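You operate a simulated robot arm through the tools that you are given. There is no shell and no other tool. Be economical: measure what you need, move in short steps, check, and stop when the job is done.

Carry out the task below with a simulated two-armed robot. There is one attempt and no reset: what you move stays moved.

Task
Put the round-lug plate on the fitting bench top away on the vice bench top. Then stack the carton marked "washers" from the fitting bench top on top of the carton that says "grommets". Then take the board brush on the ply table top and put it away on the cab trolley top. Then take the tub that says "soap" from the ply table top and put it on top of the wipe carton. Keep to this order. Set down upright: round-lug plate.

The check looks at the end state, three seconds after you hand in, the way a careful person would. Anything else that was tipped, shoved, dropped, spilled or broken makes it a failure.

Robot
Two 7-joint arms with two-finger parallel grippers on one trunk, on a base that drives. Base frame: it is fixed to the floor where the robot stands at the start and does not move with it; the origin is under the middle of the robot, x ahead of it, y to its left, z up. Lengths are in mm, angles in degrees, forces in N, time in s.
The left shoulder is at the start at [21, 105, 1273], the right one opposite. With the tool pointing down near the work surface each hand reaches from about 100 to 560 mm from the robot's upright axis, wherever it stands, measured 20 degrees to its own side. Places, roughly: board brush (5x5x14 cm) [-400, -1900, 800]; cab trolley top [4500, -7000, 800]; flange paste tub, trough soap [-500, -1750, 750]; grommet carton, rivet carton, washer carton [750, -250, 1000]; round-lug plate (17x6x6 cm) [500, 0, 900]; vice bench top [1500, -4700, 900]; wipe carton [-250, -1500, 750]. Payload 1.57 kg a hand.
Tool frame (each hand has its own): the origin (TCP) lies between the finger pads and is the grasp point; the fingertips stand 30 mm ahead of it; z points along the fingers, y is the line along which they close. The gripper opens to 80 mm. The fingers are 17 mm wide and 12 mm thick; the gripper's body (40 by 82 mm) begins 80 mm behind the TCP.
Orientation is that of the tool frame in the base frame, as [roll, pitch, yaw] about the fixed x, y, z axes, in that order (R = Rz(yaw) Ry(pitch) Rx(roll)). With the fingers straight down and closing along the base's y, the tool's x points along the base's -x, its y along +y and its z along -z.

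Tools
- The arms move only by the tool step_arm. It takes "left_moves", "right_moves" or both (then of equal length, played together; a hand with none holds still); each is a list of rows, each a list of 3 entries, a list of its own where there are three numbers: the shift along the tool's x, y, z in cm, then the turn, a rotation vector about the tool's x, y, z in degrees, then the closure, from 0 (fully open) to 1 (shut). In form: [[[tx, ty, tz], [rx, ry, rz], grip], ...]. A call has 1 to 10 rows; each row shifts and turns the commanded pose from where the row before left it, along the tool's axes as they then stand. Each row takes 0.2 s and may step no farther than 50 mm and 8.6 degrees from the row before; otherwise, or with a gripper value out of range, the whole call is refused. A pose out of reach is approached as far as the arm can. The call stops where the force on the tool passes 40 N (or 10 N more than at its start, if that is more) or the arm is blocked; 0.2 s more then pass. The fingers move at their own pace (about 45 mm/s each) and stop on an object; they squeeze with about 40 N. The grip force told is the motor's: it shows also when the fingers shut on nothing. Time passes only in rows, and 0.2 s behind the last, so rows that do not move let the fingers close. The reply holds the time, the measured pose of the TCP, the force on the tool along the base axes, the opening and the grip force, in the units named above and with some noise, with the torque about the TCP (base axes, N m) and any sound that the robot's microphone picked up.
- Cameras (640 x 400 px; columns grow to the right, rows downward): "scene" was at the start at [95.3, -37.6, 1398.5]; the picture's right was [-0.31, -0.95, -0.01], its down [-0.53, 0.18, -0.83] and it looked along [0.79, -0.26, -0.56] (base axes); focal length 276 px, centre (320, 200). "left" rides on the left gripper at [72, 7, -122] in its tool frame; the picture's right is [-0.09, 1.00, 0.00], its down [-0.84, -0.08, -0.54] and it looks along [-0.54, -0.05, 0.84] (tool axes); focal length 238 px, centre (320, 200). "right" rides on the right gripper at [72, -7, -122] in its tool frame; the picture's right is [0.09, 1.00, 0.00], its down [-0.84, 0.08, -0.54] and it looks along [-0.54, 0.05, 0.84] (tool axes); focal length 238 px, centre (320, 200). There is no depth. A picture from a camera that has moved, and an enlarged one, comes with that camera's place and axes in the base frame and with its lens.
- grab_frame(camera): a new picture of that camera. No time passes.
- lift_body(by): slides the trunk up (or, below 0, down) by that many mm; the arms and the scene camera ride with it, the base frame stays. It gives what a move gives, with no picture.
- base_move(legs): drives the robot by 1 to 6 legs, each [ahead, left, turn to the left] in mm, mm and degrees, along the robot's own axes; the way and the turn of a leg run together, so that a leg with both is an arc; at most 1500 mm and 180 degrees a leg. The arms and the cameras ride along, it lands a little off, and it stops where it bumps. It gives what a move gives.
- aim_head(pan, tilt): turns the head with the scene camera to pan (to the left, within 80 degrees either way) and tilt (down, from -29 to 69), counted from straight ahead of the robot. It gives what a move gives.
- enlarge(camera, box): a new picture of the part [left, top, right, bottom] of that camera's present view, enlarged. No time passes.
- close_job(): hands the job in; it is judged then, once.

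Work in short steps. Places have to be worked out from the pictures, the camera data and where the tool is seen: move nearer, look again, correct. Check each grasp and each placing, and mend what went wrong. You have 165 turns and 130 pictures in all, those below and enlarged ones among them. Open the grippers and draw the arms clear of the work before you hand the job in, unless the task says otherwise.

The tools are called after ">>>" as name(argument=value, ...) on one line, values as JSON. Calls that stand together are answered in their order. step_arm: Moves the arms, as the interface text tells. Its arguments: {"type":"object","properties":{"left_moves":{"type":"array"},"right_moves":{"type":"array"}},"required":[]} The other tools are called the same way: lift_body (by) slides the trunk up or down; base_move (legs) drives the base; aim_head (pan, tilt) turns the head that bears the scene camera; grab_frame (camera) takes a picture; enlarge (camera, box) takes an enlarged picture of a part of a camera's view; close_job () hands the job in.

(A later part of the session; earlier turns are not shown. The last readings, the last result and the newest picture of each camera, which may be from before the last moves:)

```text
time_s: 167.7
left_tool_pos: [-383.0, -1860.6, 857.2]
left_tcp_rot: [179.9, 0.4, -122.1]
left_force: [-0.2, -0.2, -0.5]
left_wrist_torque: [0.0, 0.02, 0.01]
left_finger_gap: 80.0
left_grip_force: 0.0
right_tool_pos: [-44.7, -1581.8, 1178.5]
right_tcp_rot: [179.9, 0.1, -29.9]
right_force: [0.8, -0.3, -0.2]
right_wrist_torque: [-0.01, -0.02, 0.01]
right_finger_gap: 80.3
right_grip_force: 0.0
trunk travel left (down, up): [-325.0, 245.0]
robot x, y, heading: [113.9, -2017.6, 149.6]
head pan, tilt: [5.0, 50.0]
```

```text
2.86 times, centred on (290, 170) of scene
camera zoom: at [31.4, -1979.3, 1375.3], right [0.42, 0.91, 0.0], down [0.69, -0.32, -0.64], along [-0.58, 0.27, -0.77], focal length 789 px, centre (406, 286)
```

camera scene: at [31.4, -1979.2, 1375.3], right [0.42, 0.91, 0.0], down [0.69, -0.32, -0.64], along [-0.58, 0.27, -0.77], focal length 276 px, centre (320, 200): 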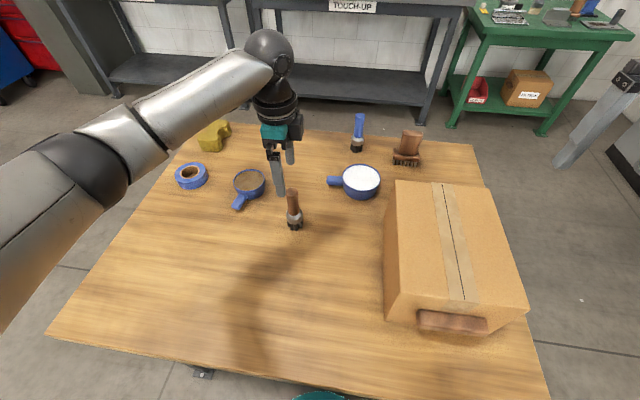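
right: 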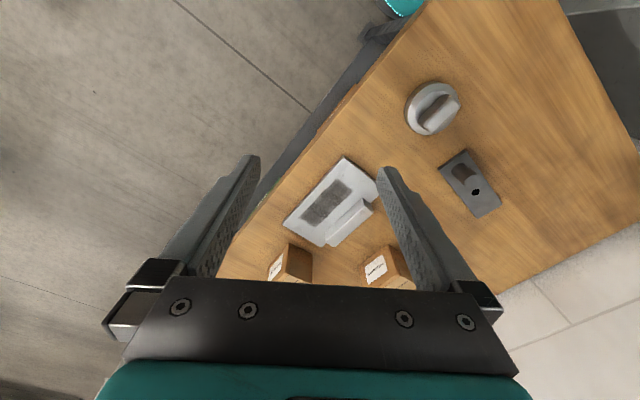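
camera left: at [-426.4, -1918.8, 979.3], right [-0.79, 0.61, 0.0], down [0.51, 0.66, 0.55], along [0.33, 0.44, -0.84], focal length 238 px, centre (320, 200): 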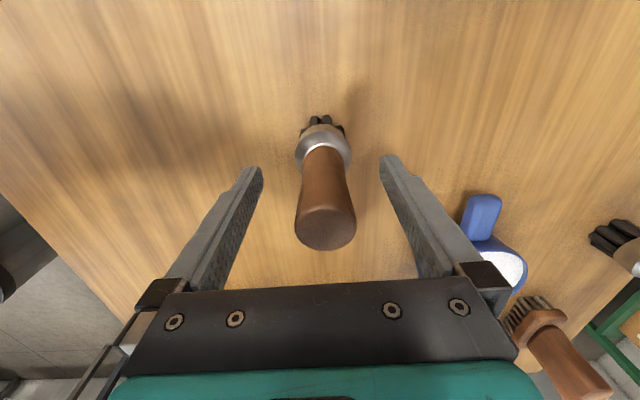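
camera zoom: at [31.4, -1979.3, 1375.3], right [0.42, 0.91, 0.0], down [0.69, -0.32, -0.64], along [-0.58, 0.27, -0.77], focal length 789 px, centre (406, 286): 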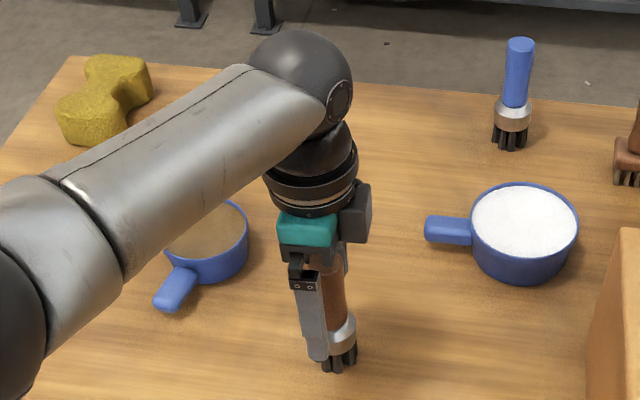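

The handle is centred between the fingers. I'll close and lift.

>>> step_arm(left_moves=[[[0, 0, 0], [0, 0, 0], 0.5], [[0, 0, 0], [0, 0, 0], 0.8], [[0, 0, 0], [0, 0, 0], 1], [[0, 0, 0], [0, 0, 0], 1], [[0, 0, 0], [0, 0, 0], 1], [[0, 0, -2], [0, 0, 0], 1], [[0, 0, -4], [0, 0, 0], 1], [[0, 0, -4.5], [0, 0, 0], 1], [[0, 0, 0], [0, 0, 0], 1]])

>>> enlarge(camera="scene", box=[200, 60, 360, 240])

```text
time_s: 169.7
left_tool_pos: [-383.2, -1861.9, 965.6]
left_tcp_rot: [179.9, 0.4, -122.0]
left_force: [0.4, 0.3, -3.1]
left_wrist_torque: [0.05, 0.08, 0.02]
left_finger_gap: 29.0
left_grip_force: 39.0
right_tool_pos: [-45.8, -1580.5, 1179.1]
right_tcp_rot: [179.9, 0.2, -29.8]
right_force: [0.2, -0.2, 0.1]
right_wrist_torque: [-0.02, 0.02, 0.02]
right_finger_gap: 79.9
right_grip_force: 0.1
trunk travel left (down, up): [-325.0, 245.0]
robot x, y, heading: [108.8, -2016.5, 150.2]
head pan, tilt: [5.0, 50.0]
```

```text
2.22 times, centred on (280, 150) of scene
camera zoom: at [31.2, -1979.1, 1375.2], right [0.42, 0.91, 0.0], down [0.7, -0.32, -0.64], along [-0.58, 0.27, -0.77], focal length 614 px, centre (409, 311)
```

zoom: 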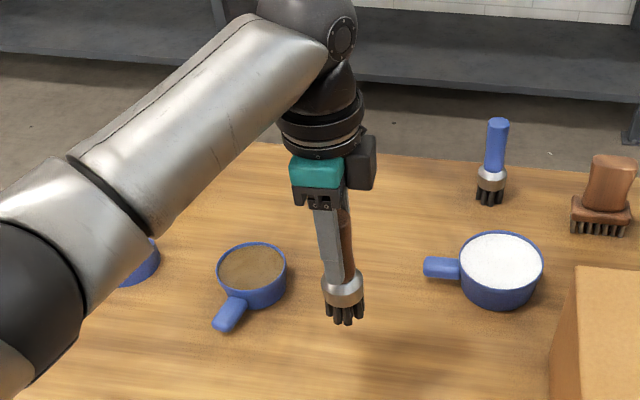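

Got the brush at 29 mm grip, 3 N. I'll raise and retract it, back into the aisle, and drive out past the tables to look toward the cab trolley.

>>> step_arm(left_moves=[[[0, -2, -4], [0, 0, 0], 1], [[0, -3, -3.5], [0, 0, 0], 1], [[0, -3, -3.5], [0, 0, 0], 1], [[0, -3.5, -2], [0, 0, 0], 1], [[0, -3, 0], [0, 0, 0], 1], [[0, 0, 0], [0, 0, 0], 1]])

>>> base_move(legs=[[-230, 0, 0], [0, 0, 86], [1450, 0, 0], [0, 0, 50]])

>>> aim_head(pan=0, tilt=12)

>>> grab_frame(camera="scene")

```text
time_s: 171.1
left_tool_pos: [-261.4, -1942.1, 1095.6]
left_tcp_rot: [179.9, 0.5, -122.1]
left_force: [-0.8, 0.2, -2.6]
left_wrist_torque: [-0.03, 0.0, 0.0]
left_finger_gap: 28.9
left_grip_force: 39.0
right_tool_pos: [-44.8, -1579.8, 1178.9]
right_tcp_rot: [-179.8, 0.0, -29.9]
right_force: [0.8, 0.0, 0.4]
right_wrist_torque: [-0.02, 0.03, -0.01]
right_finger_gap: 80.1
right_grip_force: 0.1
trunk travel left (down, up): [-325.0, 245.0]
robot x, y, heading: [113.5, -2017.7, 149.8]
head pan, tilt: [5.0, 50.0]
```

```text
time_s: 185.4
left_tool_pos: [-300.4, -3633.6, 1096.1]
left_tcp_rot: [179.8, 0.4, 12.2]
left_force: [0.6, 0.0, -2.5]
left_wrist_torque: [-0.06, -0.01, 0.02]
left_finger_gap: 29.2
left_grip_force: 39.2
right_tool_pos: [-707.4, -3732.3, 1178.8]
right_tcp_rot: [-179.9, 0.1, 104.4]
right_force: [0.3, -1.0, 0.2]
right_wrist_torque: [0.01, -0.02, 0.02]
right_finger_gap: 80.0
right_grip_force: 0.1
trunk travel left (down, up): [-325.0, 245.0]
robot x, y, heading: [-511.4, -3315.7, -75.7]
head pan, tilt: [5.0, 50.0]
```

```text
time_s: 186.5
left_tool_pos: [-298.4, -3634.6, 1096.3]
left_tcp_rot: [179.8, 0.4, 12.2]
left_force: [-0.2, -0.5, -2.6]
left_wrist_torque: [-0.05, 0.01, -0.03]
left_finger_gap: 29.2
left_grip_force: 39.0
right_tool_pos: [-708.1, -3732.2, 1178.5]
right_tcp_rot: [179.9, 0.2, 104.4]
right_force: [-0.2, 0.1, 0.3]
right_wrist_torque: [0.04, 0.03, -0.03]
right_finger_gap: 79.8
right_grip_force: 0.0
trunk travel left (down, up): [-325.0, 245.0]
robot x, y, heading: [-504.5, -3319.9, -75.5]
head pan, tilt: [0.0, 12.0]
```

```text
70 pictures are left
camera scene: at [-480.1, -3416.9, 1433.8], right [-0.97, -0.25, 0.0], down [-0.05, 0.2, -0.98], along [0.24, -0.95, -0.21], focal length 276 px, centre (320, 200)
```

scene: 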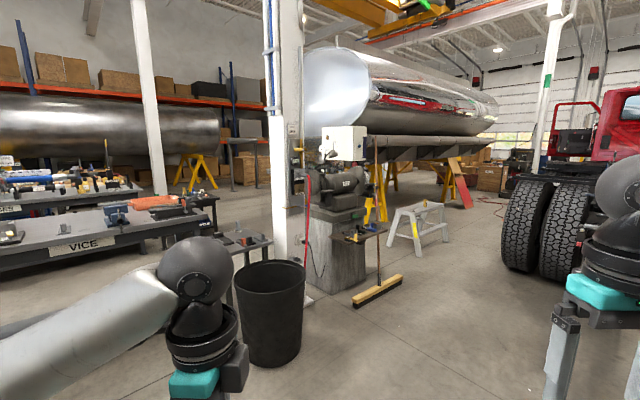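

I'll pan toward the trolley's bearing with the trunk raised for a better vantage.

>>> lift_body(by=240)

>>> aim_head(pan=35, tilt=10)

>>> grab_frame(camera="scene")

>>> enlarge(camera="scene", box=[260, 120, 560, 310])

```text
time_s: 189.0
left_tool_pos: [-299.1, -3633.6, 1336.4]
left_tcp_rot: [179.7, 0.4, 12.2]
left_force: [-0.3, -0.3, -3.5]
left_wrist_torque: [-0.04, -0.02, 0.01]
left_finger_gap: 29.2
left_grip_force: 39.1
right_tool_pos: [-707.7, -3731.7, 1419.1]
right_tcp_rot: [180.0, 0.0, 104.5]
right_force: [0.2, -0.4, 0.7]
right_wrist_torque: [-0.02, 0.01, 0.02]
right_finger_gap: 80.3
right_grip_force: 0.0
trunk travel left (down, up): [-565.0, 5.0]
robot x, y, heading: [-501.6, -3317.3, -75.6]
head pan, tilt: [0.0, 12.0]
```

```text
time_s: 190.0
left_tool_pos: [-299.9, -3634.3, 1336.8]
left_tcp_rot: [179.9, 0.4, 12.1]
left_force: [-0.5, 0.1, -2.5]
left_wrist_torque: [0.04, -0.01, -0.01]
left_finger_gap: 29.0
left_grip_force: 38.9
right_tool_pos: [-708.4, -3732.0, 1418.7]
right_tcp_rot: [180.0, 0.2, 104.5]
right_force: [0.9, 0.2, -0.8]
right_wrist_torque: [0.0, 0.03, 0.0]
right_finger_gap: 79.9
right_grip_force: 0.1
trunk travel left (down, up): [-565.0, 5.0]
robot x, y, heading: [-507.9, -3315.4, -75.6]
head pan, tilt: [35.0, 10.0]
```

```text
69 pictures are left
camera scene: at [-432.8, -3387.2, 1677.1], right [-0.65, -0.76, 0.0], down [-0.13, 0.11, -0.98], along [0.75, -0.64, -0.17], focal length 276 px, centre (320, 200)
```

scene: 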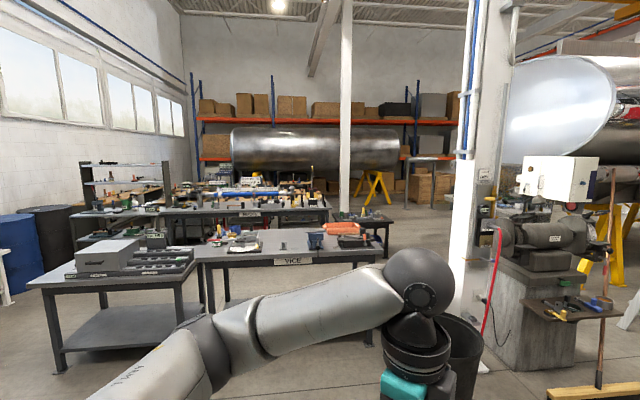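

```text
2.11 times, centred on (410, 215) of scene
camera zoom: at [-432.8, -3387.2, 1677.1], right [-0.65, -0.76, 0.0], down [-0.13, 0.11, -0.98], along [0.75, -0.64, -0.17], focal length 581 px, centre (130, 168)
```

zoom: 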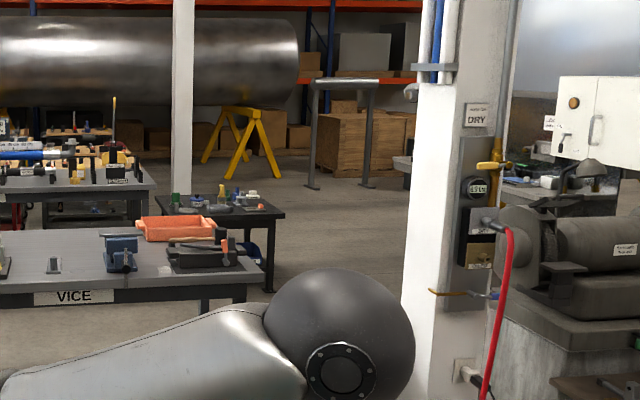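

The trolley lies beyond the vice bench, and the gap beside the column is too narrow. I'll circle wide, to the right of the grinder, broom and column, then look east.

>>> base_move(legs=[[0, 0, -27.1], [1060, 0, 0], [1060, 0, 0], [1040, 0, 0], [0, 0, 80]])

>>> aim_head(pan=0, tilt=12)

>>> grab_frame(camera="scene")

```text
time_s: 210.2
left_tool_pos: [-815.0, -6443.5, 1336.5]
left_tcp_rot: [179.9, 0.4, 63.6]
left_force: [-0.7, -1.2, -2.7]
left_wrist_torque: [0.01, 0.01, 0.0]
left_finger_gap: 27.6
left_grip_force: 37.5
right_tool_pos: [-993.3, -6824.7, 1418.8]
right_tcp_rot: [179.9, 0.0, 155.8]
right_force: [-0.8, 0.9, 0.1]
right_wrist_torque: [0.0, 0.0, -0.01]
right_finger_gap: 79.8
right_grip_force: 0.0
trunk travel left (down, up): [-565.0, 5.0]
robot x, y, heading: [-1194.8, -6409.0, -24.3]
head pan, tilt: [35.0, 10.0]
```

```text
time_s: 211.2
left_tool_pos: [-816.1, -6444.0, 1336.5]
left_tcp_rot: [179.8, 0.5, 63.6]
left_force: [0.0, -0.1, -1.8]
left_wrist_torque: [-0.01, 0.0, -0.04]
left_finger_gap: 27.5
left_grip_force: 37.9
right_tool_pos: [-993.7, -6824.4, 1418.3]
right_tcp_rot: [-179.9, 0.1, 155.8]
right_force: [-0.5, -0.6, -0.4]
right_wrist_torque: [-0.02, 0.01, -0.01]
right_finger_gap: 80.1
right_grip_force: 0.1
trunk travel left (down, up): [-565.0, 5.0]
robot x, y, heading: [-1191.6, -6407.0, -24.3]
head pan, tilt: [0.0, 12.0]
```

```text
67 pictures are left
camera scene: at [-1098.0, -6449.5, 1673.9], right [-0.41, -0.91, 0.0], down [-0.19, 0.09, -0.98], along [0.89, -0.4, -0.21], focal length 276 px, centre (320, 200)
```

scene: 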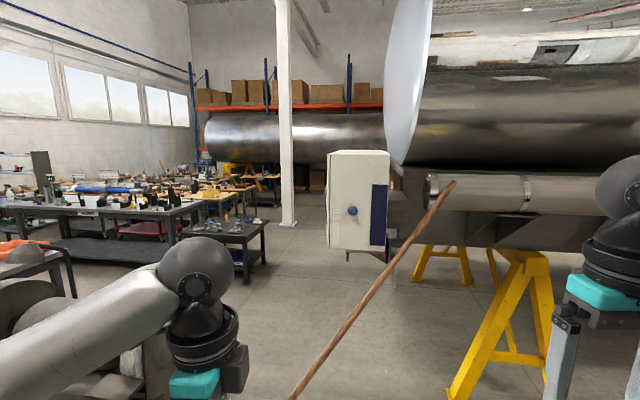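

A broom handle slants across my intended path. I'll look more closely at it and at the held brush, whose grip gap changed slightly.

>>> aim_head(pan=10, tilt=40)

>>> grab_frame(camera="scene")

>>> grab_frame(camera="left")

```text
time_s: 212.1
left_tool_pos: [-814.6, -6444.2, 1336.6]
left_tcp_rot: [179.8, 0.4, 63.5]
left_force: [-0.2, 0.6, -2.0]
left_wrist_torque: [0.02, -0.02, -0.01]
left_finger_gap: 27.3
left_grip_force: 38.1
right_tool_pos: [-993.9, -6824.7, 1419.3]
right_tcp_rot: [-179.9, 0.1, 155.8]
right_force: [-0.5, 0.4, 0.2]
right_wrist_torque: [0.01, -0.01, 0.0]
right_finger_gap: 79.8
right_grip_force: 0.1
trunk travel left (down, up): [-565.0, 5.0]
robot x, y, heading: [-1193.1, -6403.2, -24.2]
head pan, tilt: [10.0, 40.0]
```

```text
66 pictures are left
camera scene: at [-1100.7, -6432.3, 1629.5], right [-0.25, -0.97, 0.0], down [-0.62, 0.16, -0.77], along [0.74, -0.19, -0.64], focal length 276 px, centre (320, 200)
```

scene: 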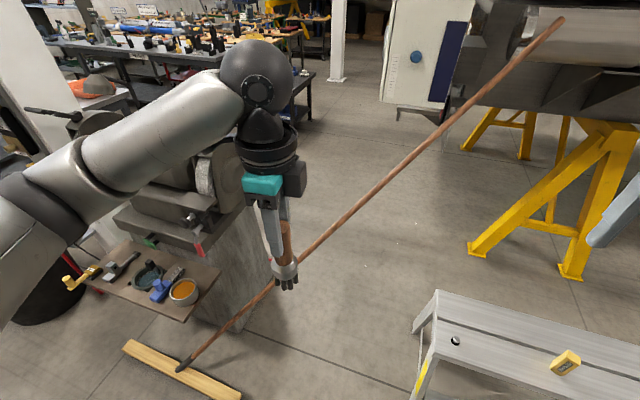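

```text
65 pictures are left
camera left: at [-776.1, -6381.8, 1457.7], right [0.85, -0.53, 0.0], down [-0.44, -0.71, 0.55], along [-0.29, -0.47, -0.84], focal length 238 px, centre (320, 200)
```

left: 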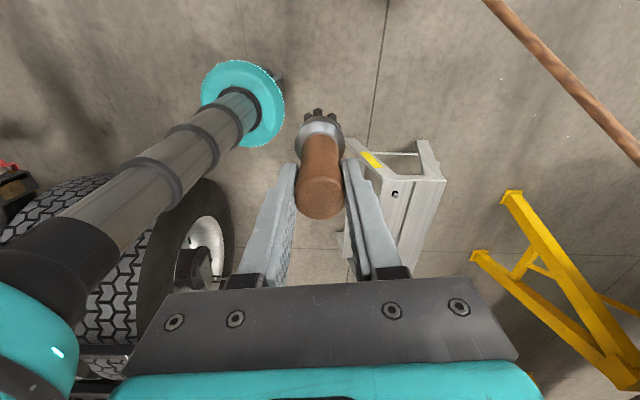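

The brush has slid about 30 mm down in the grip, with its handle top now level with the TCP. I'll tilt the hand forward so the brush lies nearly horizontal and can't slide out.

>>> step_arm(left_moves=[[[0, 1.5, 0], [-8.5, 0, 0], 1], [[0, 1.5, 0.3], [-8.5, 0, 0], 1], [[0, 1.4, 0.5], [-8.5, 0, 0], 1], [[0, 1.3, 0.7], [-8.5, 0, 0], 1], [[0, 1.2, 1], [-8.5, 0, 0], 1], [[0, 1, 1.2], [-8.5, 0, 0], 1], [[0, 0.8, 1.3], [-8.5, 0, 0], 1], [[0, 0.6, 1.4], [-8.5, 0, 0], 1]])

>>> grab_frame(camera="left")

>>> grab_frame(camera="scene")

```text
time_s: 213.9
left_tool_pos: [-706.7, -6499.5, 1326.9]
left_tcp_rot: [111.7, 0.5, 63.6]
left_force: [0.1, 0.4, -2.5]
left_wrist_torque: [0.07, 0.17, -0.03]
left_finger_gap: 27.2
left_grip_force: 37.2
right_tool_pos: [-993.4, -6824.5, 1419.0]
right_tcp_rot: [-180.0, 0.1, 155.8]
right_force: [-0.2, 0.0, -0.9]
right_wrist_torque: [-0.01, -0.01, -0.02]
right_finger_gap: 79.9
right_grip_force: 0.0
trunk travel left (down, up): [-565.0, 5.0]
robot x, y, heading: [-1194.9, -6408.3, -24.3]
head pan, tilt: [10.0, 40.0]
```

```text
64 pictures are left
camera left: at [-772.7, -6385.1, 1377.4], right [0.29, -0.24, 0.93], down [-0.85, -0.51, 0.14], along [0.44, -0.83, -0.35], focal length 238 px, centre (320, 200)
```

left: 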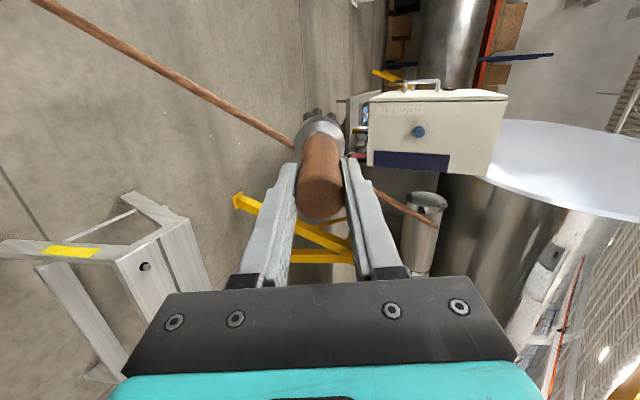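

```text
63 pictures are left
camera scene: at [-1100.6, -6432.3, 1629.4], right [-0.25, -0.97, 0.0], down [-0.62, 0.16, -0.77], along [0.74, -0.19, -0.64], focal length 276 px, centre (320, 200)
```

scene: 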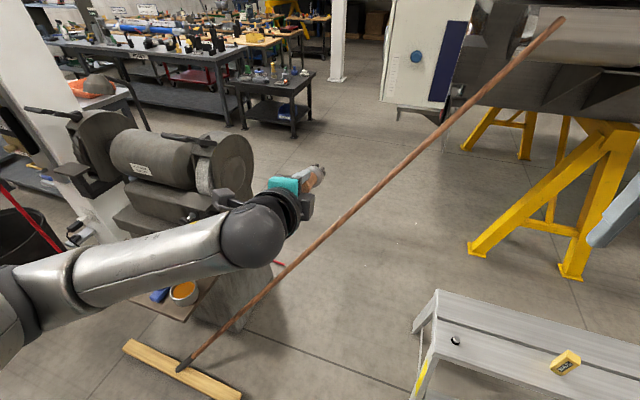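

The brush is now nearly horizontal and held. The broom handle closes this way off, so I'll go around by the north: back up the aisle, past the other benches, then down the aisle behind the vice bench.

>>> base_move(legs=[[0, 0, 85.8], [1330, 0, 0], [1318, 0, 0], [0, 0, -45.2], [768, 0, 0], [0, 0, 38.7]])

>>> aim_head(pan=0, tilt=20)

>>> grab_frame(camera="left")

>>> grab_frame(camera="scene")

```text
time_s: 237.9
left_tool_pos: [1044.8, -3444.5, 1328.0]
left_tcp_rot: [111.8, 0.4, 142.1]
left_force: [-0.8, -0.3, -3.3]
left_wrist_torque: [-0.18, 0.14, -0.02]
left_finger_gap: 27.2
left_grip_force: 37.4
right_tool_pos: [1307.1, -3790.3, 1418.8]
right_tcp_rot: [-180.0, 0.1, -125.7]
right_force: [0.1, 0.6, -0.4]
right_wrist_torque: [-0.03, 0.04, 0.01]
right_finger_gap: 80.0
right_grip_force: 0.1
trunk travel left (down, up): [-565.0, 5.0]
robot x, y, heading: [858.0, -3904.1, 54.2]
head pan, tilt: [10.0, 40.0]
```

```text
time_s: 238.8
left_tool_pos: [1043.9, -3443.6, 1326.7]
left_tcp_rot: [111.8, 0.5, 142.1]
left_force: [-0.1, 0.4, -2.5]
left_wrist_torque: [-0.13, 0.08, -0.01]
left_finger_gap: 27.5
left_grip_force: 37.5
right_tool_pos: [1306.9, -3789.7, 1419.1]
right_tcp_rot: [180.0, 0.1, -125.7]
right_force: [-0.2, -0.7, -0.2]
right_wrist_torque: [0.0, 0.0, 0.05]
right_finger_gap: 80.3
right_grip_force: 0.0
trunk travel left (down, up): [-565.0, 5.0]
robot x, y, heading: [858.0, -3903.5, 54.4]
head pan, tilt: [0.0, 20.0]
```

```text
62 pictures are left
camera left: at [920.8, -3487.9, 1377.5], right [0.29, 0.24, 0.93], down [0.33, -0.93, 0.14], along [0.9, 0.27, -0.35], focal length 238 px, centre (320, 200)
```

left: 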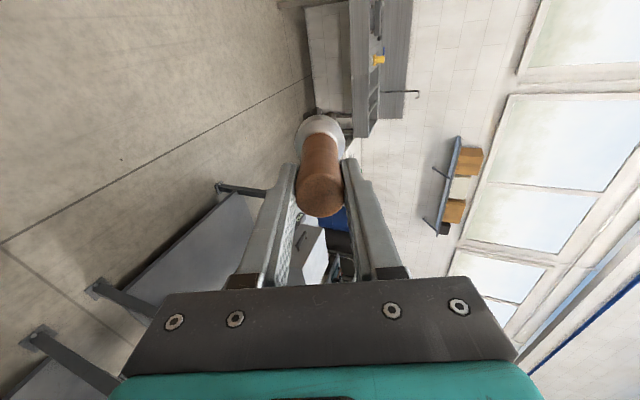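

```text
61 pictures are left
camera scene: at [917.8, -3817.8, 1660.7], right [0.81, -0.58, 0.0], down [-0.2, -0.28, -0.94], along [0.55, 0.76, -0.34], focal length 276 px, centre (320, 200)
```

scene: 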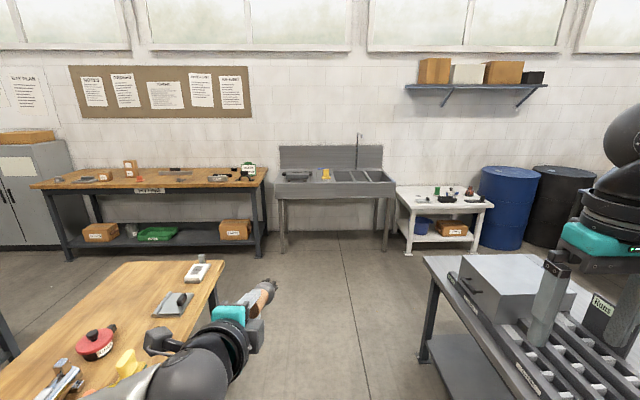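

The brush is stable and the aisle ahead is clear. I'll drive to its north end and turn east.

>>> base_move(legs=[[1100, 0, 0], [980, 0, 0], [0, 0, -89.5]])

>>> grab_frame(camera="scene")

```text
time_s: 252.8
left_tool_pos: [2559.5, -2421.6, 1326.2]
left_tcp_rot: [111.8, 0.4, 52.3]
left_force: [0.1, 0.0, -2.2]
left_wrist_torque: [0.12, 0.13, 0.0]
left_finger_gap: 27.1
left_grip_force: 38.4
right_tool_pos: [2215.7, -2686.3, 1417.8]
right_tcp_rot: [180.0, 0.2, 144.7]
right_force: [-0.4, 0.2, 0.3]
right_wrist_torque: [-0.02, 0.01, -0.01]
right_finger_gap: 79.9
right_grip_force: 0.0
trunk travel left (down, up): [-565.0, 5.0]
robot x, y, heading: [2103.7, -2237.2, -35.2]
head pan, tilt: [0.0, 20.0]
```

```text
60 pictures are left
camera scene: at [2185.8, -2298.8, 1660.8], right [-0.58, -0.82, 0.0], down [-0.28, 0.2, -0.94], along [0.77, -0.54, -0.34], focal length 276 px, centre (320, 200)
```

scene: 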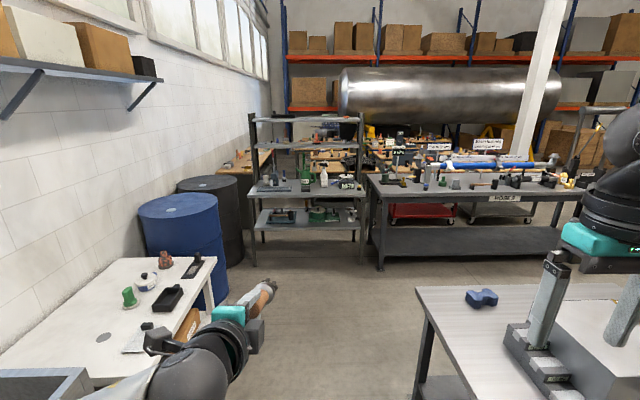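

The way is open. I'll move into the aisle between the vice bench row and the hoses bench and turn right.

>>> base_move(legs=[[900, 0, 0], [890, 30, 0], [0, 0, -90]])

>>> grab_frame(camera="scene")

```text
time_s: 265.7
left_tool_pos: [3352.6, -3697.8, 1327.0]
left_tcp_rot: [111.8, 0.4, -39.9]
left_force: [-0.2, 0.2, -2.8]
left_wrist_torque: [0.14, -0.09, -0.02]
left_finger_gap: 27.3
left_grip_force: 37.9
right_tool_pos: [3103.7, -3343.1, 1418.8]
right_tcp_rot: [179.9, 0.1, 52.4]
right_force: [0.4, -0.3, -1.5]
right_wrist_torque: [0.0, -0.01, 0.03]
right_finger_gap: 79.9
right_grip_force: 0.1
trunk travel left (down, up): [-565.0, 5.0]
robot x, y, heading: [3555.5, -3246.9, -127.4]
head pan, tilt: [0.0, 20.0]
```

```text
59 pictures are left
camera scene: at [3491.4, -3329.5, 1660.8], right [-0.79, 0.61, 0.0], down [0.21, 0.27, -0.94], along [-0.57, -0.74, -0.34], focal length 276 px, centre (320, 200)
```

scene: 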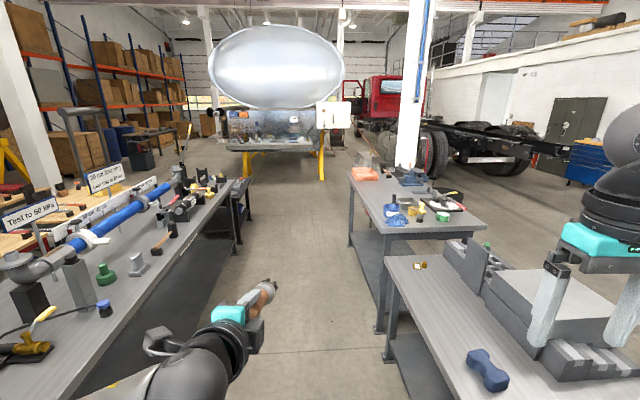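

The aisle is clear. I'll straighten slightly and drive most of its length, then check.

>>> base_move(legs=[[0, 0, 3.5], [1400, 0, 0], [1400, 0, 0], [1000, 0, 0]])

>>> grab_frame(camera="scene")

>>> aim_head(pan=60, tilt=20)

>>> grab_frame(camera="scene")

```text
time_s: 284.4
left_tool_pos: [1129.7, -6766.7, 1327.3]
left_tcp_rot: [111.7, 0.4, -39.3]
left_force: [0.4, 0.2, -2.8]
left_wrist_torque: [0.15, -0.1, 0.0]
left_finger_gap: 27.4
left_grip_force: 37.9
right_tool_pos: [875.7, -6413.0, 1419.2]
right_tcp_rot: [180.0, 0.2, 52.9]
right_force: [0.1, -1.4, 0.3]
right_wrist_torque: [-0.01, 0.0, 0.0]
right_finger_gap: 80.1
right_grip_force: 0.0
trunk travel left (down, up): [-565.0, 5.0]
robot x, y, heading: [1326.4, -6314.0, -126.9]
head pan, tilt: [0.0, 20.0]
```

```text
58 pictures are left
camera scene: at [1264.0, -6396.4, 1660.8], right [-0.8, 0.6, 0.0], down [0.21, 0.27, -0.94], along [-0.57, -0.75, -0.34], focal length 276 px, centre (320, 200)
```

scene: 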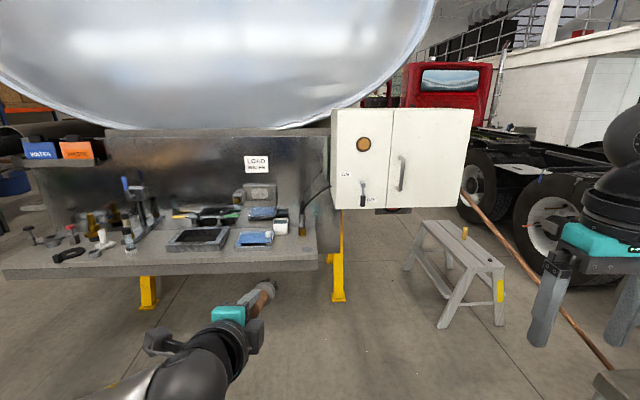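

```text
time_s: 285.7
left_tool_pos: [1129.0, -6765.3, 1326.5]
left_tcp_rot: [111.7, 0.3, -39.2]
left_force: [-0.6, -0.8, -3.1]
left_wrist_torque: [0.15, -0.1, 0.02]
left_finger_gap: 27.3
left_grip_force: 38.6
right_tool_pos: [875.4, -6412.4, 1418.6]
right_tcp_rot: [180.0, 0.1, 52.9]
right_force: [0.1, -0.4, 0.0]
right_wrist_torque: [0.02, 0.02, -0.01]
right_finger_gap: 79.8
right_grip_force: 0.0
trunk travel left (down, up): [-565.0, 5.0]
robot x, y, heading: [1325.5, -6318.6, -127.1]
head pan, tilt: [60.0, 20.0]
```

```text
57 pictures are left
camera scene: at [1356.5, -6407.7, 1660.8], right [-0.92, -0.39, 0.0], down [-0.13, 0.32, -0.94], along [0.36, -0.87, -0.34], focal length 276 px, centre (320, 200)
```

scene: 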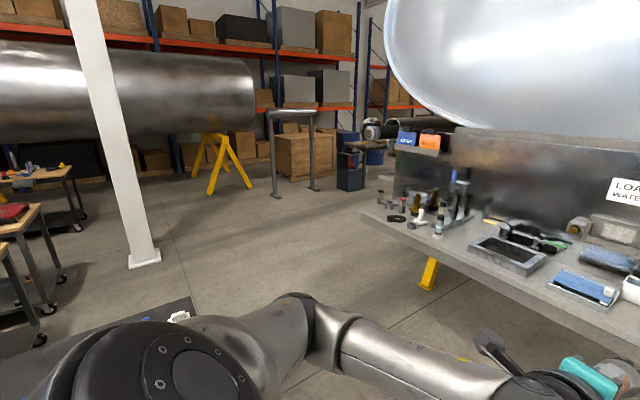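

The trolleys are to the left past the black table. I'll turn east, shift right for clearance, drive past the black table and turn toward them.

>>> base_move(legs=[[0, 0, 92], [0, -620, 0], [1050, 0, 0], [1050, 0, 0], [0, 0, 60]])

>>> aim_head(pan=0, tilt=20)

>>> grab_frame(camera="scene")

```text
time_s: 305.7
left_tool_pos: [3025.8, -7744.9, 1326.3]
left_tcp_rot: [111.9, 0.3, 111.8]
left_force: [0.0, 0.4, -2.4]
left_wrist_torque: [-0.09, 0.17, -0.01]
left_finger_gap: 27.3
left_grip_force: 37.7
right_tool_pos: [3079.8, -8174.5, 1419.0]
right_tcp_rot: [180.0, 0.1, -155.9]
right_force: [-0.2, -0.4, -0.4]
right_wrist_torque: [-0.03, 0.02, -0.01]
right_finger_gap: 80.0
right_grip_force: 0.1
trunk travel left (down, up): [-565.0, 5.0]
robot x, y, heading: [2633.4, -8045.0, 24.1]
head pan, tilt: [60.0, 20.0]
```

```text
time_s: 307.0
left_tool_pos: [3026.5, -7744.5, 1326.3]
left_tcp_rot: [111.9, 0.4, 111.8]
left_force: [-0.3, -0.2, -3.0]
left_wrist_torque: [-0.08, 0.19, 0.0]
left_finger_gap: 27.4
left_grip_force: 37.9
right_tool_pos: [3079.6, -8175.2, 1419.6]
right_tcp_rot: [179.9, 0.1, -155.9]
right_force: [-0.3, 0.1, 0.1]
right_wrist_torque: [0.02, -0.04, -0.01]
right_finger_gap: 79.7
right_grip_force: 0.0
trunk travel left (down, up): [-565.0, 5.0]
robot x, y, heading: [2636.5, -8042.6, 24.1]
head pan, tilt: [0.0, 20.0]
```

```text
56 pictures are left
camera scene: at [2729.2, -8002.9, 1660.8], right [0.41, -0.91, 0.0], down [-0.31, -0.14, -0.94], along [0.86, 0.38, -0.34], focal length 276 px, centre (320, 200)
```

scene: 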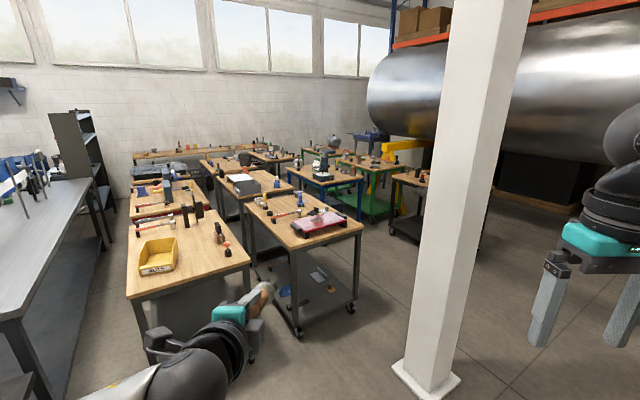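

>>> enlarge(camera="scene", box=[110, 140, 430, 350])

```text
1.90 times, centred on (270, 245) of scene
camera zoom: at [2729.2, -8002.9, 1660.8], right [0.41, -0.91, 0.0], down [-0.31, -0.14, -0.94], along [0.86, 0.38, -0.34], focal length 526 px, centre (415, 114)
```

zoom: 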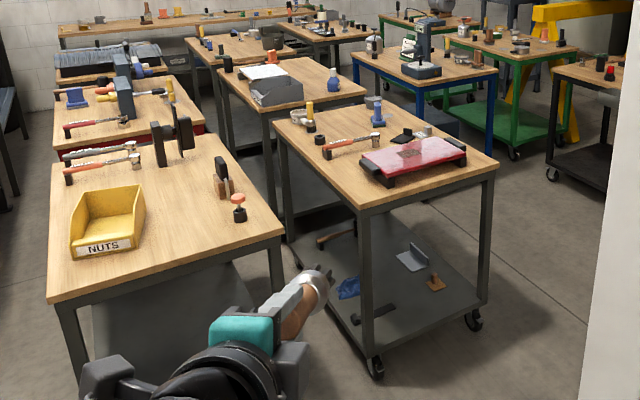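

The caster trolley at (4527, -7051) matches the cab trolley's place. There's a free strip on its near-left side beside the pink box, around (4188, -7121). I'll approach its near end.

>>> base_move(legs=[[0, 0, -2.9], [1140, 0, 0], [0, 0, 30.8], [100, -180, 0]])

>>> aim_head(pan=0, tilt=45)

>>> grab_frame(camera="scene")

```text
time_s: 316.1
left_tool_pos: [4135.0, -7209.8, 1326.4]
left_tcp_rot: [111.9, 0.2, 139.8]
left_force: [-0.1, 0.3, -3.1]
left_wrist_torque: [-0.16, 0.15, -0.02]
left_finger_gap: 27.5
left_grip_force: 38.0
right_tool_pos: [4384.4, -7565.5, 1418.1]
right_tcp_rot: [180.0, 0.1, -128.0]
right_force: [-0.5, 0.0, -0.5]
right_wrist_torque: [-0.01, -0.01, 0.0]
right_finger_gap: 80.2
right_grip_force: 0.2
trunk travel left (down, up): [-565.0, 5.0]
robot x, y, heading: [3929.6, -7662.8, 52.0]
head pan, tilt: [0.0, 20.0]
```

```text
time_s: 316.9
left_tool_pos: [4134.6, -7209.0, 1326.7]
left_tcp_rot: [112.0, 0.4, 139.8]
left_force: [0.0, -0.7, -2.5]
left_wrist_torque: [-0.14, 0.12, -0.02]
left_finger_gap: 27.4
left_grip_force: 37.8
right_tool_pos: [4383.4, -7566.1, 1419.3]
right_tcp_rot: [-180.0, 0.1, -128.0]
right_force: [0.0, 0.1, 0.6]
right_wrist_torque: [-0.01, -0.03, 0.01]
right_finger_gap: 80.2
right_grip_force: 0.1
trunk travel left (down, up): [-565.0, 5.0]
robot x, y, heading: [3928.0, -7656.9, 52.1]
head pan, tilt: [0.0, 45.0]
```

```text
54 pictures are left
camera scene: at [3985.9, -7587.2, 1622.2], right [0.79, -0.62, 0.0], down [-0.43, -0.56, -0.71], along [0.44, 0.56, -0.71], focal length 276 px, centre (320, 200)
```

scene: 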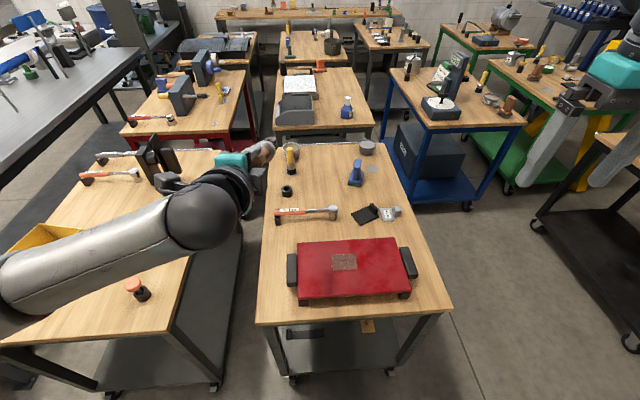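

The gap between the red box and the hammer is about 150 mm deep, which suits the brush. I'll advance 250 mm and lower the trunk, keeping the brush clear.

>>> base_move(legs=[[250, 0, 0]])

>>> lift_body(by=-220)

>>> grab_frame(camera="scene")

```text
time_s: 318.7
left_tool_pos: [4281.0, -7026.7, 1324.6]
left_tcp_rot: [112.2, 0.4, 139.6]
left_force: [0.3, 0.6, -2.6]
left_wrist_torque: [-0.17, 0.13, 0.05]
left_finger_gap: 27.4
left_grip_force: 38.0
right_tool_pos: [4528.5, -7382.8, 1418.4]
right_tcp_rot: [179.9, 0.1, -128.2]
right_force: [0.9, 1.4, -0.2]
right_wrist_torque: [0.02, 0.07, 0.01]
right_finger_gap: 80.1
right_grip_force: 0.1
trunk travel left (down, up): [-565.0, 5.0]
robot x, y, heading: [4071.3, -7477.5, 51.9]
head pan, tilt: [0.0, 45.0]
stopped in leg 1: the robot was blocked; the commanded pose is now the measured one
```

```text
time_s: 321.0
left_tool_pos: [4277.7, -7029.6, 1105.9]
left_tcp_rot: [112.0, 0.4, 139.6]
left_force: [-0.3, 0.6, -2.3]
left_wrist_torque: [-0.16, 0.11, 0.01]
left_finger_gap: 27.4
left_grip_force: 38.0
right_tool_pos: [4527.6, -7385.0, 1199.5]
right_tcp_rot: [179.8, 0.0, -128.3]
right_force: [0.0, 1.1, 0.2]
right_wrist_torque: [-0.01, -0.04, 0.02]
right_finger_gap: 80.3
right_grip_force: 0.1
trunk travel left (down, up): [-345.0, 225.0]
robot x, y, heading: [4074.2, -7475.8, 51.8]
head pan, tilt: [0.0, 45.0]
```

```text
53 pictures are left
camera scene: at [4128.8, -7405.6, 1402.2], right [0.79, -0.62, 0.0], down [-0.44, -0.56, -0.71], along [0.44, 0.56, -0.71], focal length 276 px, centre (320, 200)
```

scene: 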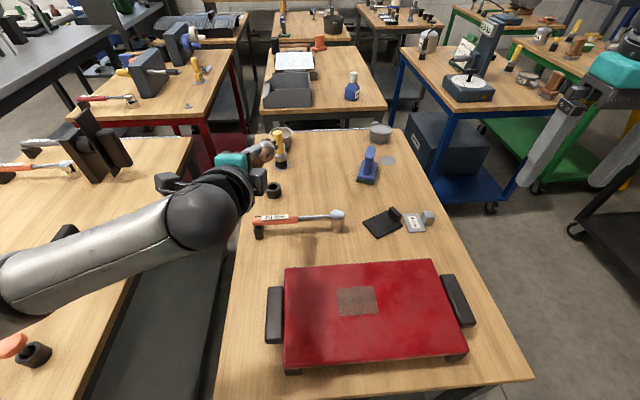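

The base touched something low at the end of the move, so I'll stay here. TCP is over the gap; I'll shift 40 mm right and swing the brush upright, then check.

>>> step_arm(left_moves=[[[-2, 0, 0], [8.5, 0, 0], 1], [[-2, 0, 0], [8.5, 0, 0], 1], [[0, 0, 0], [8.5, 0, 0], 1], [[0, 0, 0], [8.5, 0, 0], 1], [[0, 0, 0], [8.5, 0, 0], 1], [[0, 0, 0], [8.5, 0, 0], 1], [[0, 0, 0], [8.5, 0, 0], 1], [[0, 0, 0], [8.3, 0, 0], 1]])

>>> grab_frame(camera="scene")

>>> grab_frame(camera="left")

```text
time_s: 322.8
left_tool_pos: [4308.6, -7055.1, 1106.1]
left_tcp_rot: [-179.9, 0.5, 139.4]
left_force: [-0.2, -0.3, -3.0]
left_wrist_torque: [0.02, 0.01, 0.0]
left_finger_gap: 27.6
left_grip_force: 38.0
right_tool_pos: [4526.6, -7386.0, 1197.1]
right_tcp_rot: [179.9, 0.1, -128.2]
right_force: [0.3, 0.3, 0.3]
right_wrist_torque: [0.0, -0.01, -0.01]
right_finger_gap: 80.0
right_grip_force: 0.2
trunk travel left (down, up): [-345.0, 225.0]
robot x, y, heading: [4070.4, -7478.2, 51.7]
head pan, tilt: [0.0, 45.0]
```

```text
52 pictures are left
camera scene: at [4129.1, -7405.4, 1402.1], right [0.79, -0.62, 0.0], down [-0.44, -0.56, -0.71], along [0.44, 0.56, -0.71], focal length 276 px, centre (320, 200)
```

scene: 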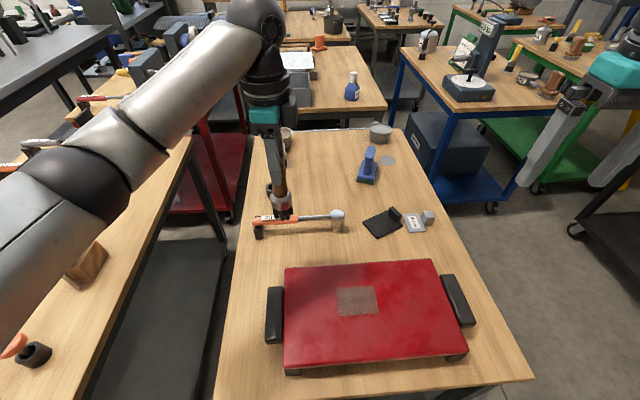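

```text
51 pictures are left
camera left: at [4259.4, -7003.5, 1226.8], right [0.72, 0.7, 0.0], down [0.58, -0.6, 0.55], along [0.38, -0.39, -0.84], focal length 238 px, centre (320, 200)
```

left: 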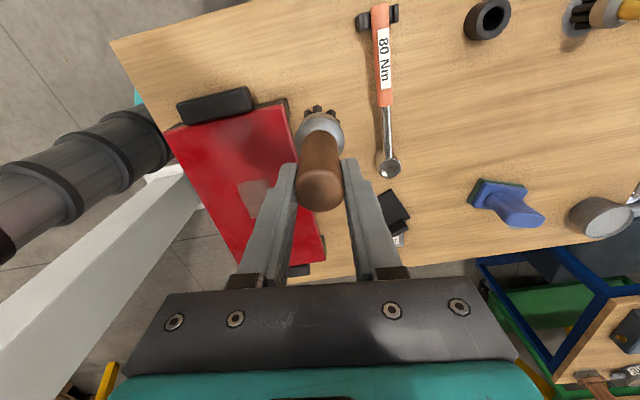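

The brush will land midway between the red box and the torque wrench. I'll descend most of the way and check.

>>> step_arm(left_moves=[[[0, 0.4, 4], [0, 0, 0], 1], [[0, 0, 4], [0, 0, 0], 1], [[0, 0, 2], [0, 0, 0], 1], [[0, 0, 0], [0, 0, 0], 1]])

>>> enlarge(camera="scene", box=[220, 120, 380, 280])

```text
time_s: 323.8
left_tool_pos: [4313.1, -7051.9, 1005.3]
left_tcp_rot: [179.8, 0.4, 139.6]
left_force: [-0.5, -1.0, -2.4]
left_wrist_torque: [0.0, 0.01, 0.01]
left_finger_gap: 27.3
left_grip_force: 37.8
right_tool_pos: [4526.3, -7386.0, 1200.0]
right_tcp_rot: [179.9, 0.1, -128.2]
right_force: [-0.1, -1.3, -0.5]
right_wrist_torque: [0.02, -0.02, 0.0]
right_finger_gap: 79.7
right_grip_force: 0.1
trunk travel left (down, up): [-345.0, 225.0]
robot x, y, heading: [4074.1, -7480.5, 52.0]
head pan, tilt: [0.0, 45.0]
```

```text
2.50 times, centred on (300, 200) of scene
camera zoom: at [4128.8, -7405.6, 1402.2], right [0.79, -0.62, 0.0], down [-0.44, -0.56, -0.71], along [0.44, 0.56, -0.71], focal length 690 px, centre (370, 200)
```

zoom: 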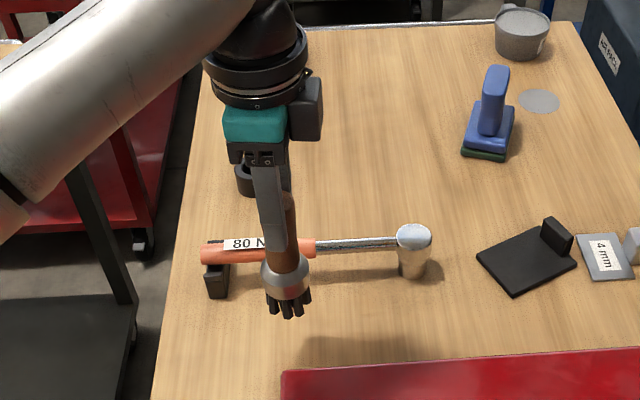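

>>> step_arm(left_moves=[[[0, 0, 1], [0, 0, 0], 1], [[0, 0, 1], [0, 0, 0], 1], [[0, 0, 0], [0, 0, 0], 1]])

>>> enlarge(camera="scene", box=[220, 140, 360, 270])

```text
time_s: 324.6
left_tool_pos: [4311.4, -7052.4, 984.2]
left_tcp_rot: [179.7, 0.4, 139.7]
left_force: [0.6, 0.7, -3.7]
left_wrist_torque: [0.0, 0.04, 0.01]
left_finger_gap: 27.4
left_grip_force: 37.7
right_tool_pos: [4526.0, -7386.0, 1198.1]
right_tcp_rot: [179.9, 0.1, -128.1]
right_force: [-0.1, 0.4, 0.2]
right_wrist_torque: [-0.03, 0.02, -0.01]
right_finger_gap: 80.1
right_grip_force: 0.1
trunk travel left (down, up): [-345.0, 225.0]
robot x, y, heading: [4072.2, -7480.0, 51.6]
head pan, tilt: [0.0, 45.0]
```

```text
3.08 times, centred on (290, 205) of scene
camera zoom: at [4128.9, -7405.6, 1402.2], right [0.79, -0.62, 0.0], down [-0.44, -0.56, -0.71], along [0.44, 0.56, -0.71], focal length 850 px, centre (412, 185)
```

zoom: 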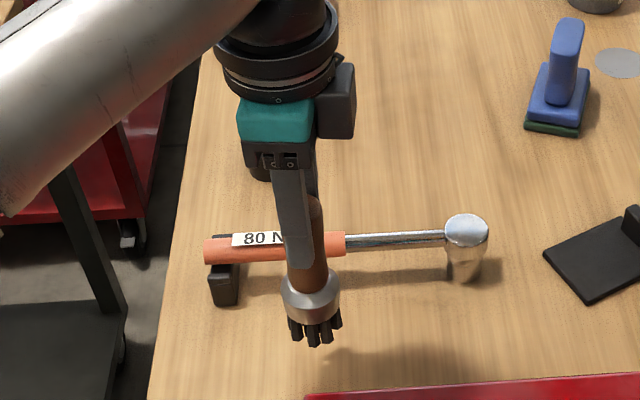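

>>> step_arm(left_moves=[[[0, 0, 1], [0, 0, 0], 1], [[0, 0, 1], [0, 0, 0], 1], [[0, 0, 0], [0, 0, 0], 1]])

>>> enlarge(camera="scene", box=[220, 140, 360, 270])

```text
time_s: 325.4
left_tool_pos: [4311.9, -7051.4, 966.4]
left_tcp_rot: [179.7, 0.4, 139.6]
left_force: [0.1, 0.7, -2.4]
left_wrist_torque: [-0.01, -0.02, 0.01]
left_finger_gap: 27.6
left_grip_force: 37.9
right_tool_pos: [4527.4, -7385.3, 1199.7]
right_tcp_rot: [179.9, 0.1, -128.1]
right_force: [-0.3, 0.2, -0.1]
right_wrist_torque: [-0.02, 0.01, 0.0]
right_finger_gap: 80.1
right_grip_force: 0.2
trunk travel left (down, up): [-345.0, 225.0]
robot x, y, heading: [4073.8, -7478.2, 52.0]
head pan, tilt: [0.0, 45.0]
```

```text
3.08 times, centred on (290, 205) of scene
camera zoom: at [4128.9, -7405.5, 1402.1], right [0.79, -0.62, 0.0], down [-0.44, -0.56, -0.71], along [0.44, 0.56, -0.71], focal length 850 px, centre (412, 185)
```

zoom: 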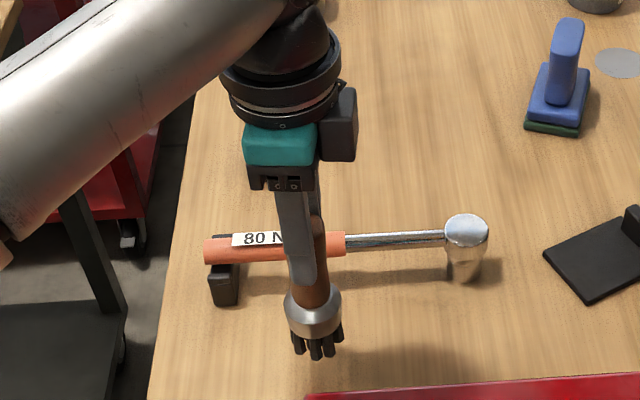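

>>> step_arm(left_moves=[[[0, 0, 0.7], [0, 0, 0], 1], [[0, 0, 0.7], [0, 0, 0], 1], [[0, 0, 0], [0, 0, 0], 1]])

>>> enlarge(camera="scene", box=[220, 140, 360, 270])

```text
time_s: 326.2
left_tool_pos: [4313.1, -7052.5, 953.2]
left_tcp_rot: [179.8, 0.4, 139.5]
left_force: [0.9, 0.5, -2.7]
left_wrist_torque: [-0.01, 0.02, -0.01]
left_finger_gap: 27.5
left_grip_force: 37.8
right_tool_pos: [4526.4, -7386.5, 1200.3]
right_tcp_rot: [179.9, 0.1, -128.1]
right_force: [0.3, -0.1, -0.1]
right_wrist_torque: [0.05, 0.01, -0.02]
right_finger_gap: 79.8
right_grip_force: 0.0
trunk travel left (down, up): [-345.0, 225.0]
robot x, y, heading: [4072.7, -7478.0, 51.8]
head pan, tilt: [0.0, 45.0]
```

```text
3.08 times, centred on (290, 205) of scene
camera zoom: at [4128.9, -7405.5, 1402.1], right [0.79, -0.62, 0.0], down [-0.44, -0.56, -0.71], along [0.44, 0.56, -0.71], focal length 850 px, centre (412, 185)
```

zoom: 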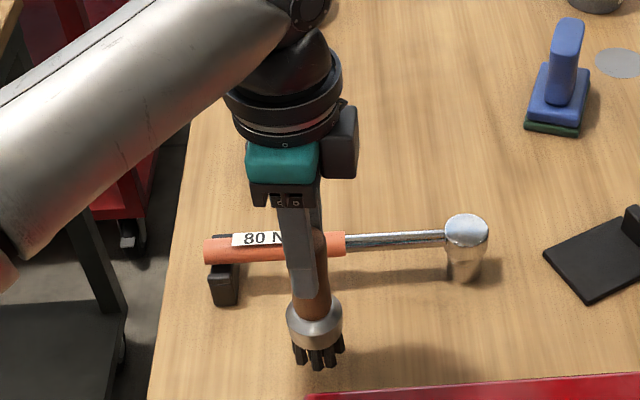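

>>> step_arm(left_moves=[[[0, 0, 0.5], [0, 0, 0], 1], [[0, 0, 0.5], [0, 0, 0], 1], [[0, 0, 0], [0, 0, 0], 1]])

```text
time_s: 327.0
left_tool_pos: [4312.1, -7050.7, 941.4]
left_tcp_rot: [179.7, 0.4, 139.6]
left_force: [0.3, 0.4, -2.6]
left_wrist_torque: [0.0, 0.0, -0.02]
left_finger_gap: 27.7
left_grip_force: 37.8
right_tool_pos: [4527.1, -7386.7, 1198.7]
right_tcp_rot: [179.9, 0.1, -128.3]
right_force: [0.1, -0.1, 0.3]
right_wrist_torque: [0.01, -0.02, 0.0]
right_finger_gap: 79.9
right_grip_force: 0.0
trunk travel left (down, up): [-345.0, 225.0]
robot x, y, heading: [4074.7, -7474.8, 51.8]
head pan, tilt: [0.0, 45.0]
```

>>> step_arm(left_moves=[[[0, 0, 0.5], [0, 0, 0], 1], [[0, 0, 0.5], [0, 0, 0], 1], [[0, 0, 0], [0, 0, 0], 1]])

>>> enlarge(camera="scene", box=[220, 140, 360, 270])

```text
time_s: 327.8
left_tool_pos: [4312.6, -7053.4, 931.1]
left_tcp_rot: [179.8, 0.5, 139.6]
left_force: [0.3, -0.8, -2.2]
left_wrist_torque: [-0.02, -0.02, 0.02]
left_finger_gap: 27.7
left_grip_force: 38.0
right_tool_pos: [4526.2, -7385.0, 1198.8]
right_tcp_rot: [180.0, 0.1, -128.2]
right_force: [0.2, 0.2, -0.8]
right_wrist_torque: [0.0, 0.01, 0.01]
right_finger_gap: 80.0
right_grip_force: 0.1
trunk travel left (down, up): [-345.0, 225.0]
robot x, y, heading: [4075.3, -7475.0, 51.9]
head pan, tilt: [0.0, 45.0]
```

```text
3.08 times, centred on (290, 205) of scene
camera zoom: at [4128.9, -7405.5, 1402.1], right [0.79, -0.62, 0.0], down [-0.44, -0.56, -0.71], along [0.44, 0.56, -0.71], focal length 850 px, centre (412, 185)
```

zoom: 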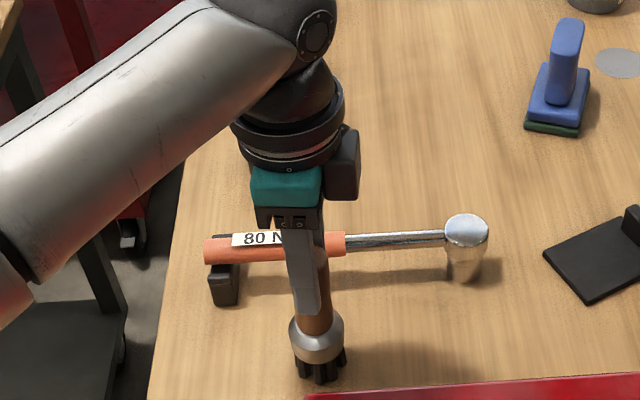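

There's more room toward the wrench than toward the red box, so I'll shift 30 mm forward and continue down.

>>> step_arm(left_moves=[[[0, 3, -0.3], [0, 0, 0], 1], [[0, 0, 0.6], [0, 0, 0], 1], [[0, 0, 0.4], [0, 0, 0], 1], [[0, 0, 0.3], [0, 0, 0], 1], [[0, 0, 0], [0, 0, 0], 1]])

>>> enlarge(camera="scene", box=[220, 140, 360, 270])

```text
time_s: 329.0
left_tool_pos: [4332.0, -7029.4, 926.5]
left_tcp_rot: [179.3, 0.5, 139.6]
left_force: [-8.6, -1.6, 36.7]
left_wrist_torque: [-0.83, 0.76, -0.07]
left_finger_gap: 27.4
left_grip_force: 37.8
right_tool_pos: [4525.0, -7386.5, 1200.6]
right_tcp_rot: [179.9, 0.3, -128.2]
right_force: [-1.3, -0.2, 0.4]
right_wrist_torque: [0.04, 0.01, 0.02]
right_finger_gap: 80.1
right_grip_force: 0.0
trunk travel left (down, up): [-345.0, 225.0]
robot x, y, heading: [4070.6, -7478.9, 51.6]
head pan, tilt: [0.0, 45.0]
```

```text
3.08 times, centred on (290, 205) of scene
camera zoom: at [4126.3, -7408.5, 1402.7], right [0.79, -0.62, 0.0], down [-0.44, -0.55, -0.71], along [0.44, 0.56, -0.71], focal length 850 px, centre (412, 185)
```

zoom: 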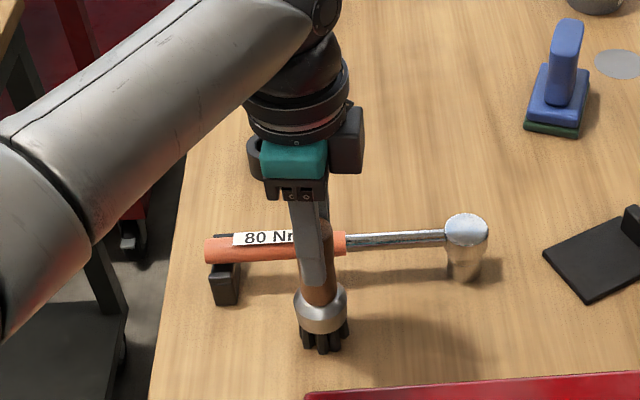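

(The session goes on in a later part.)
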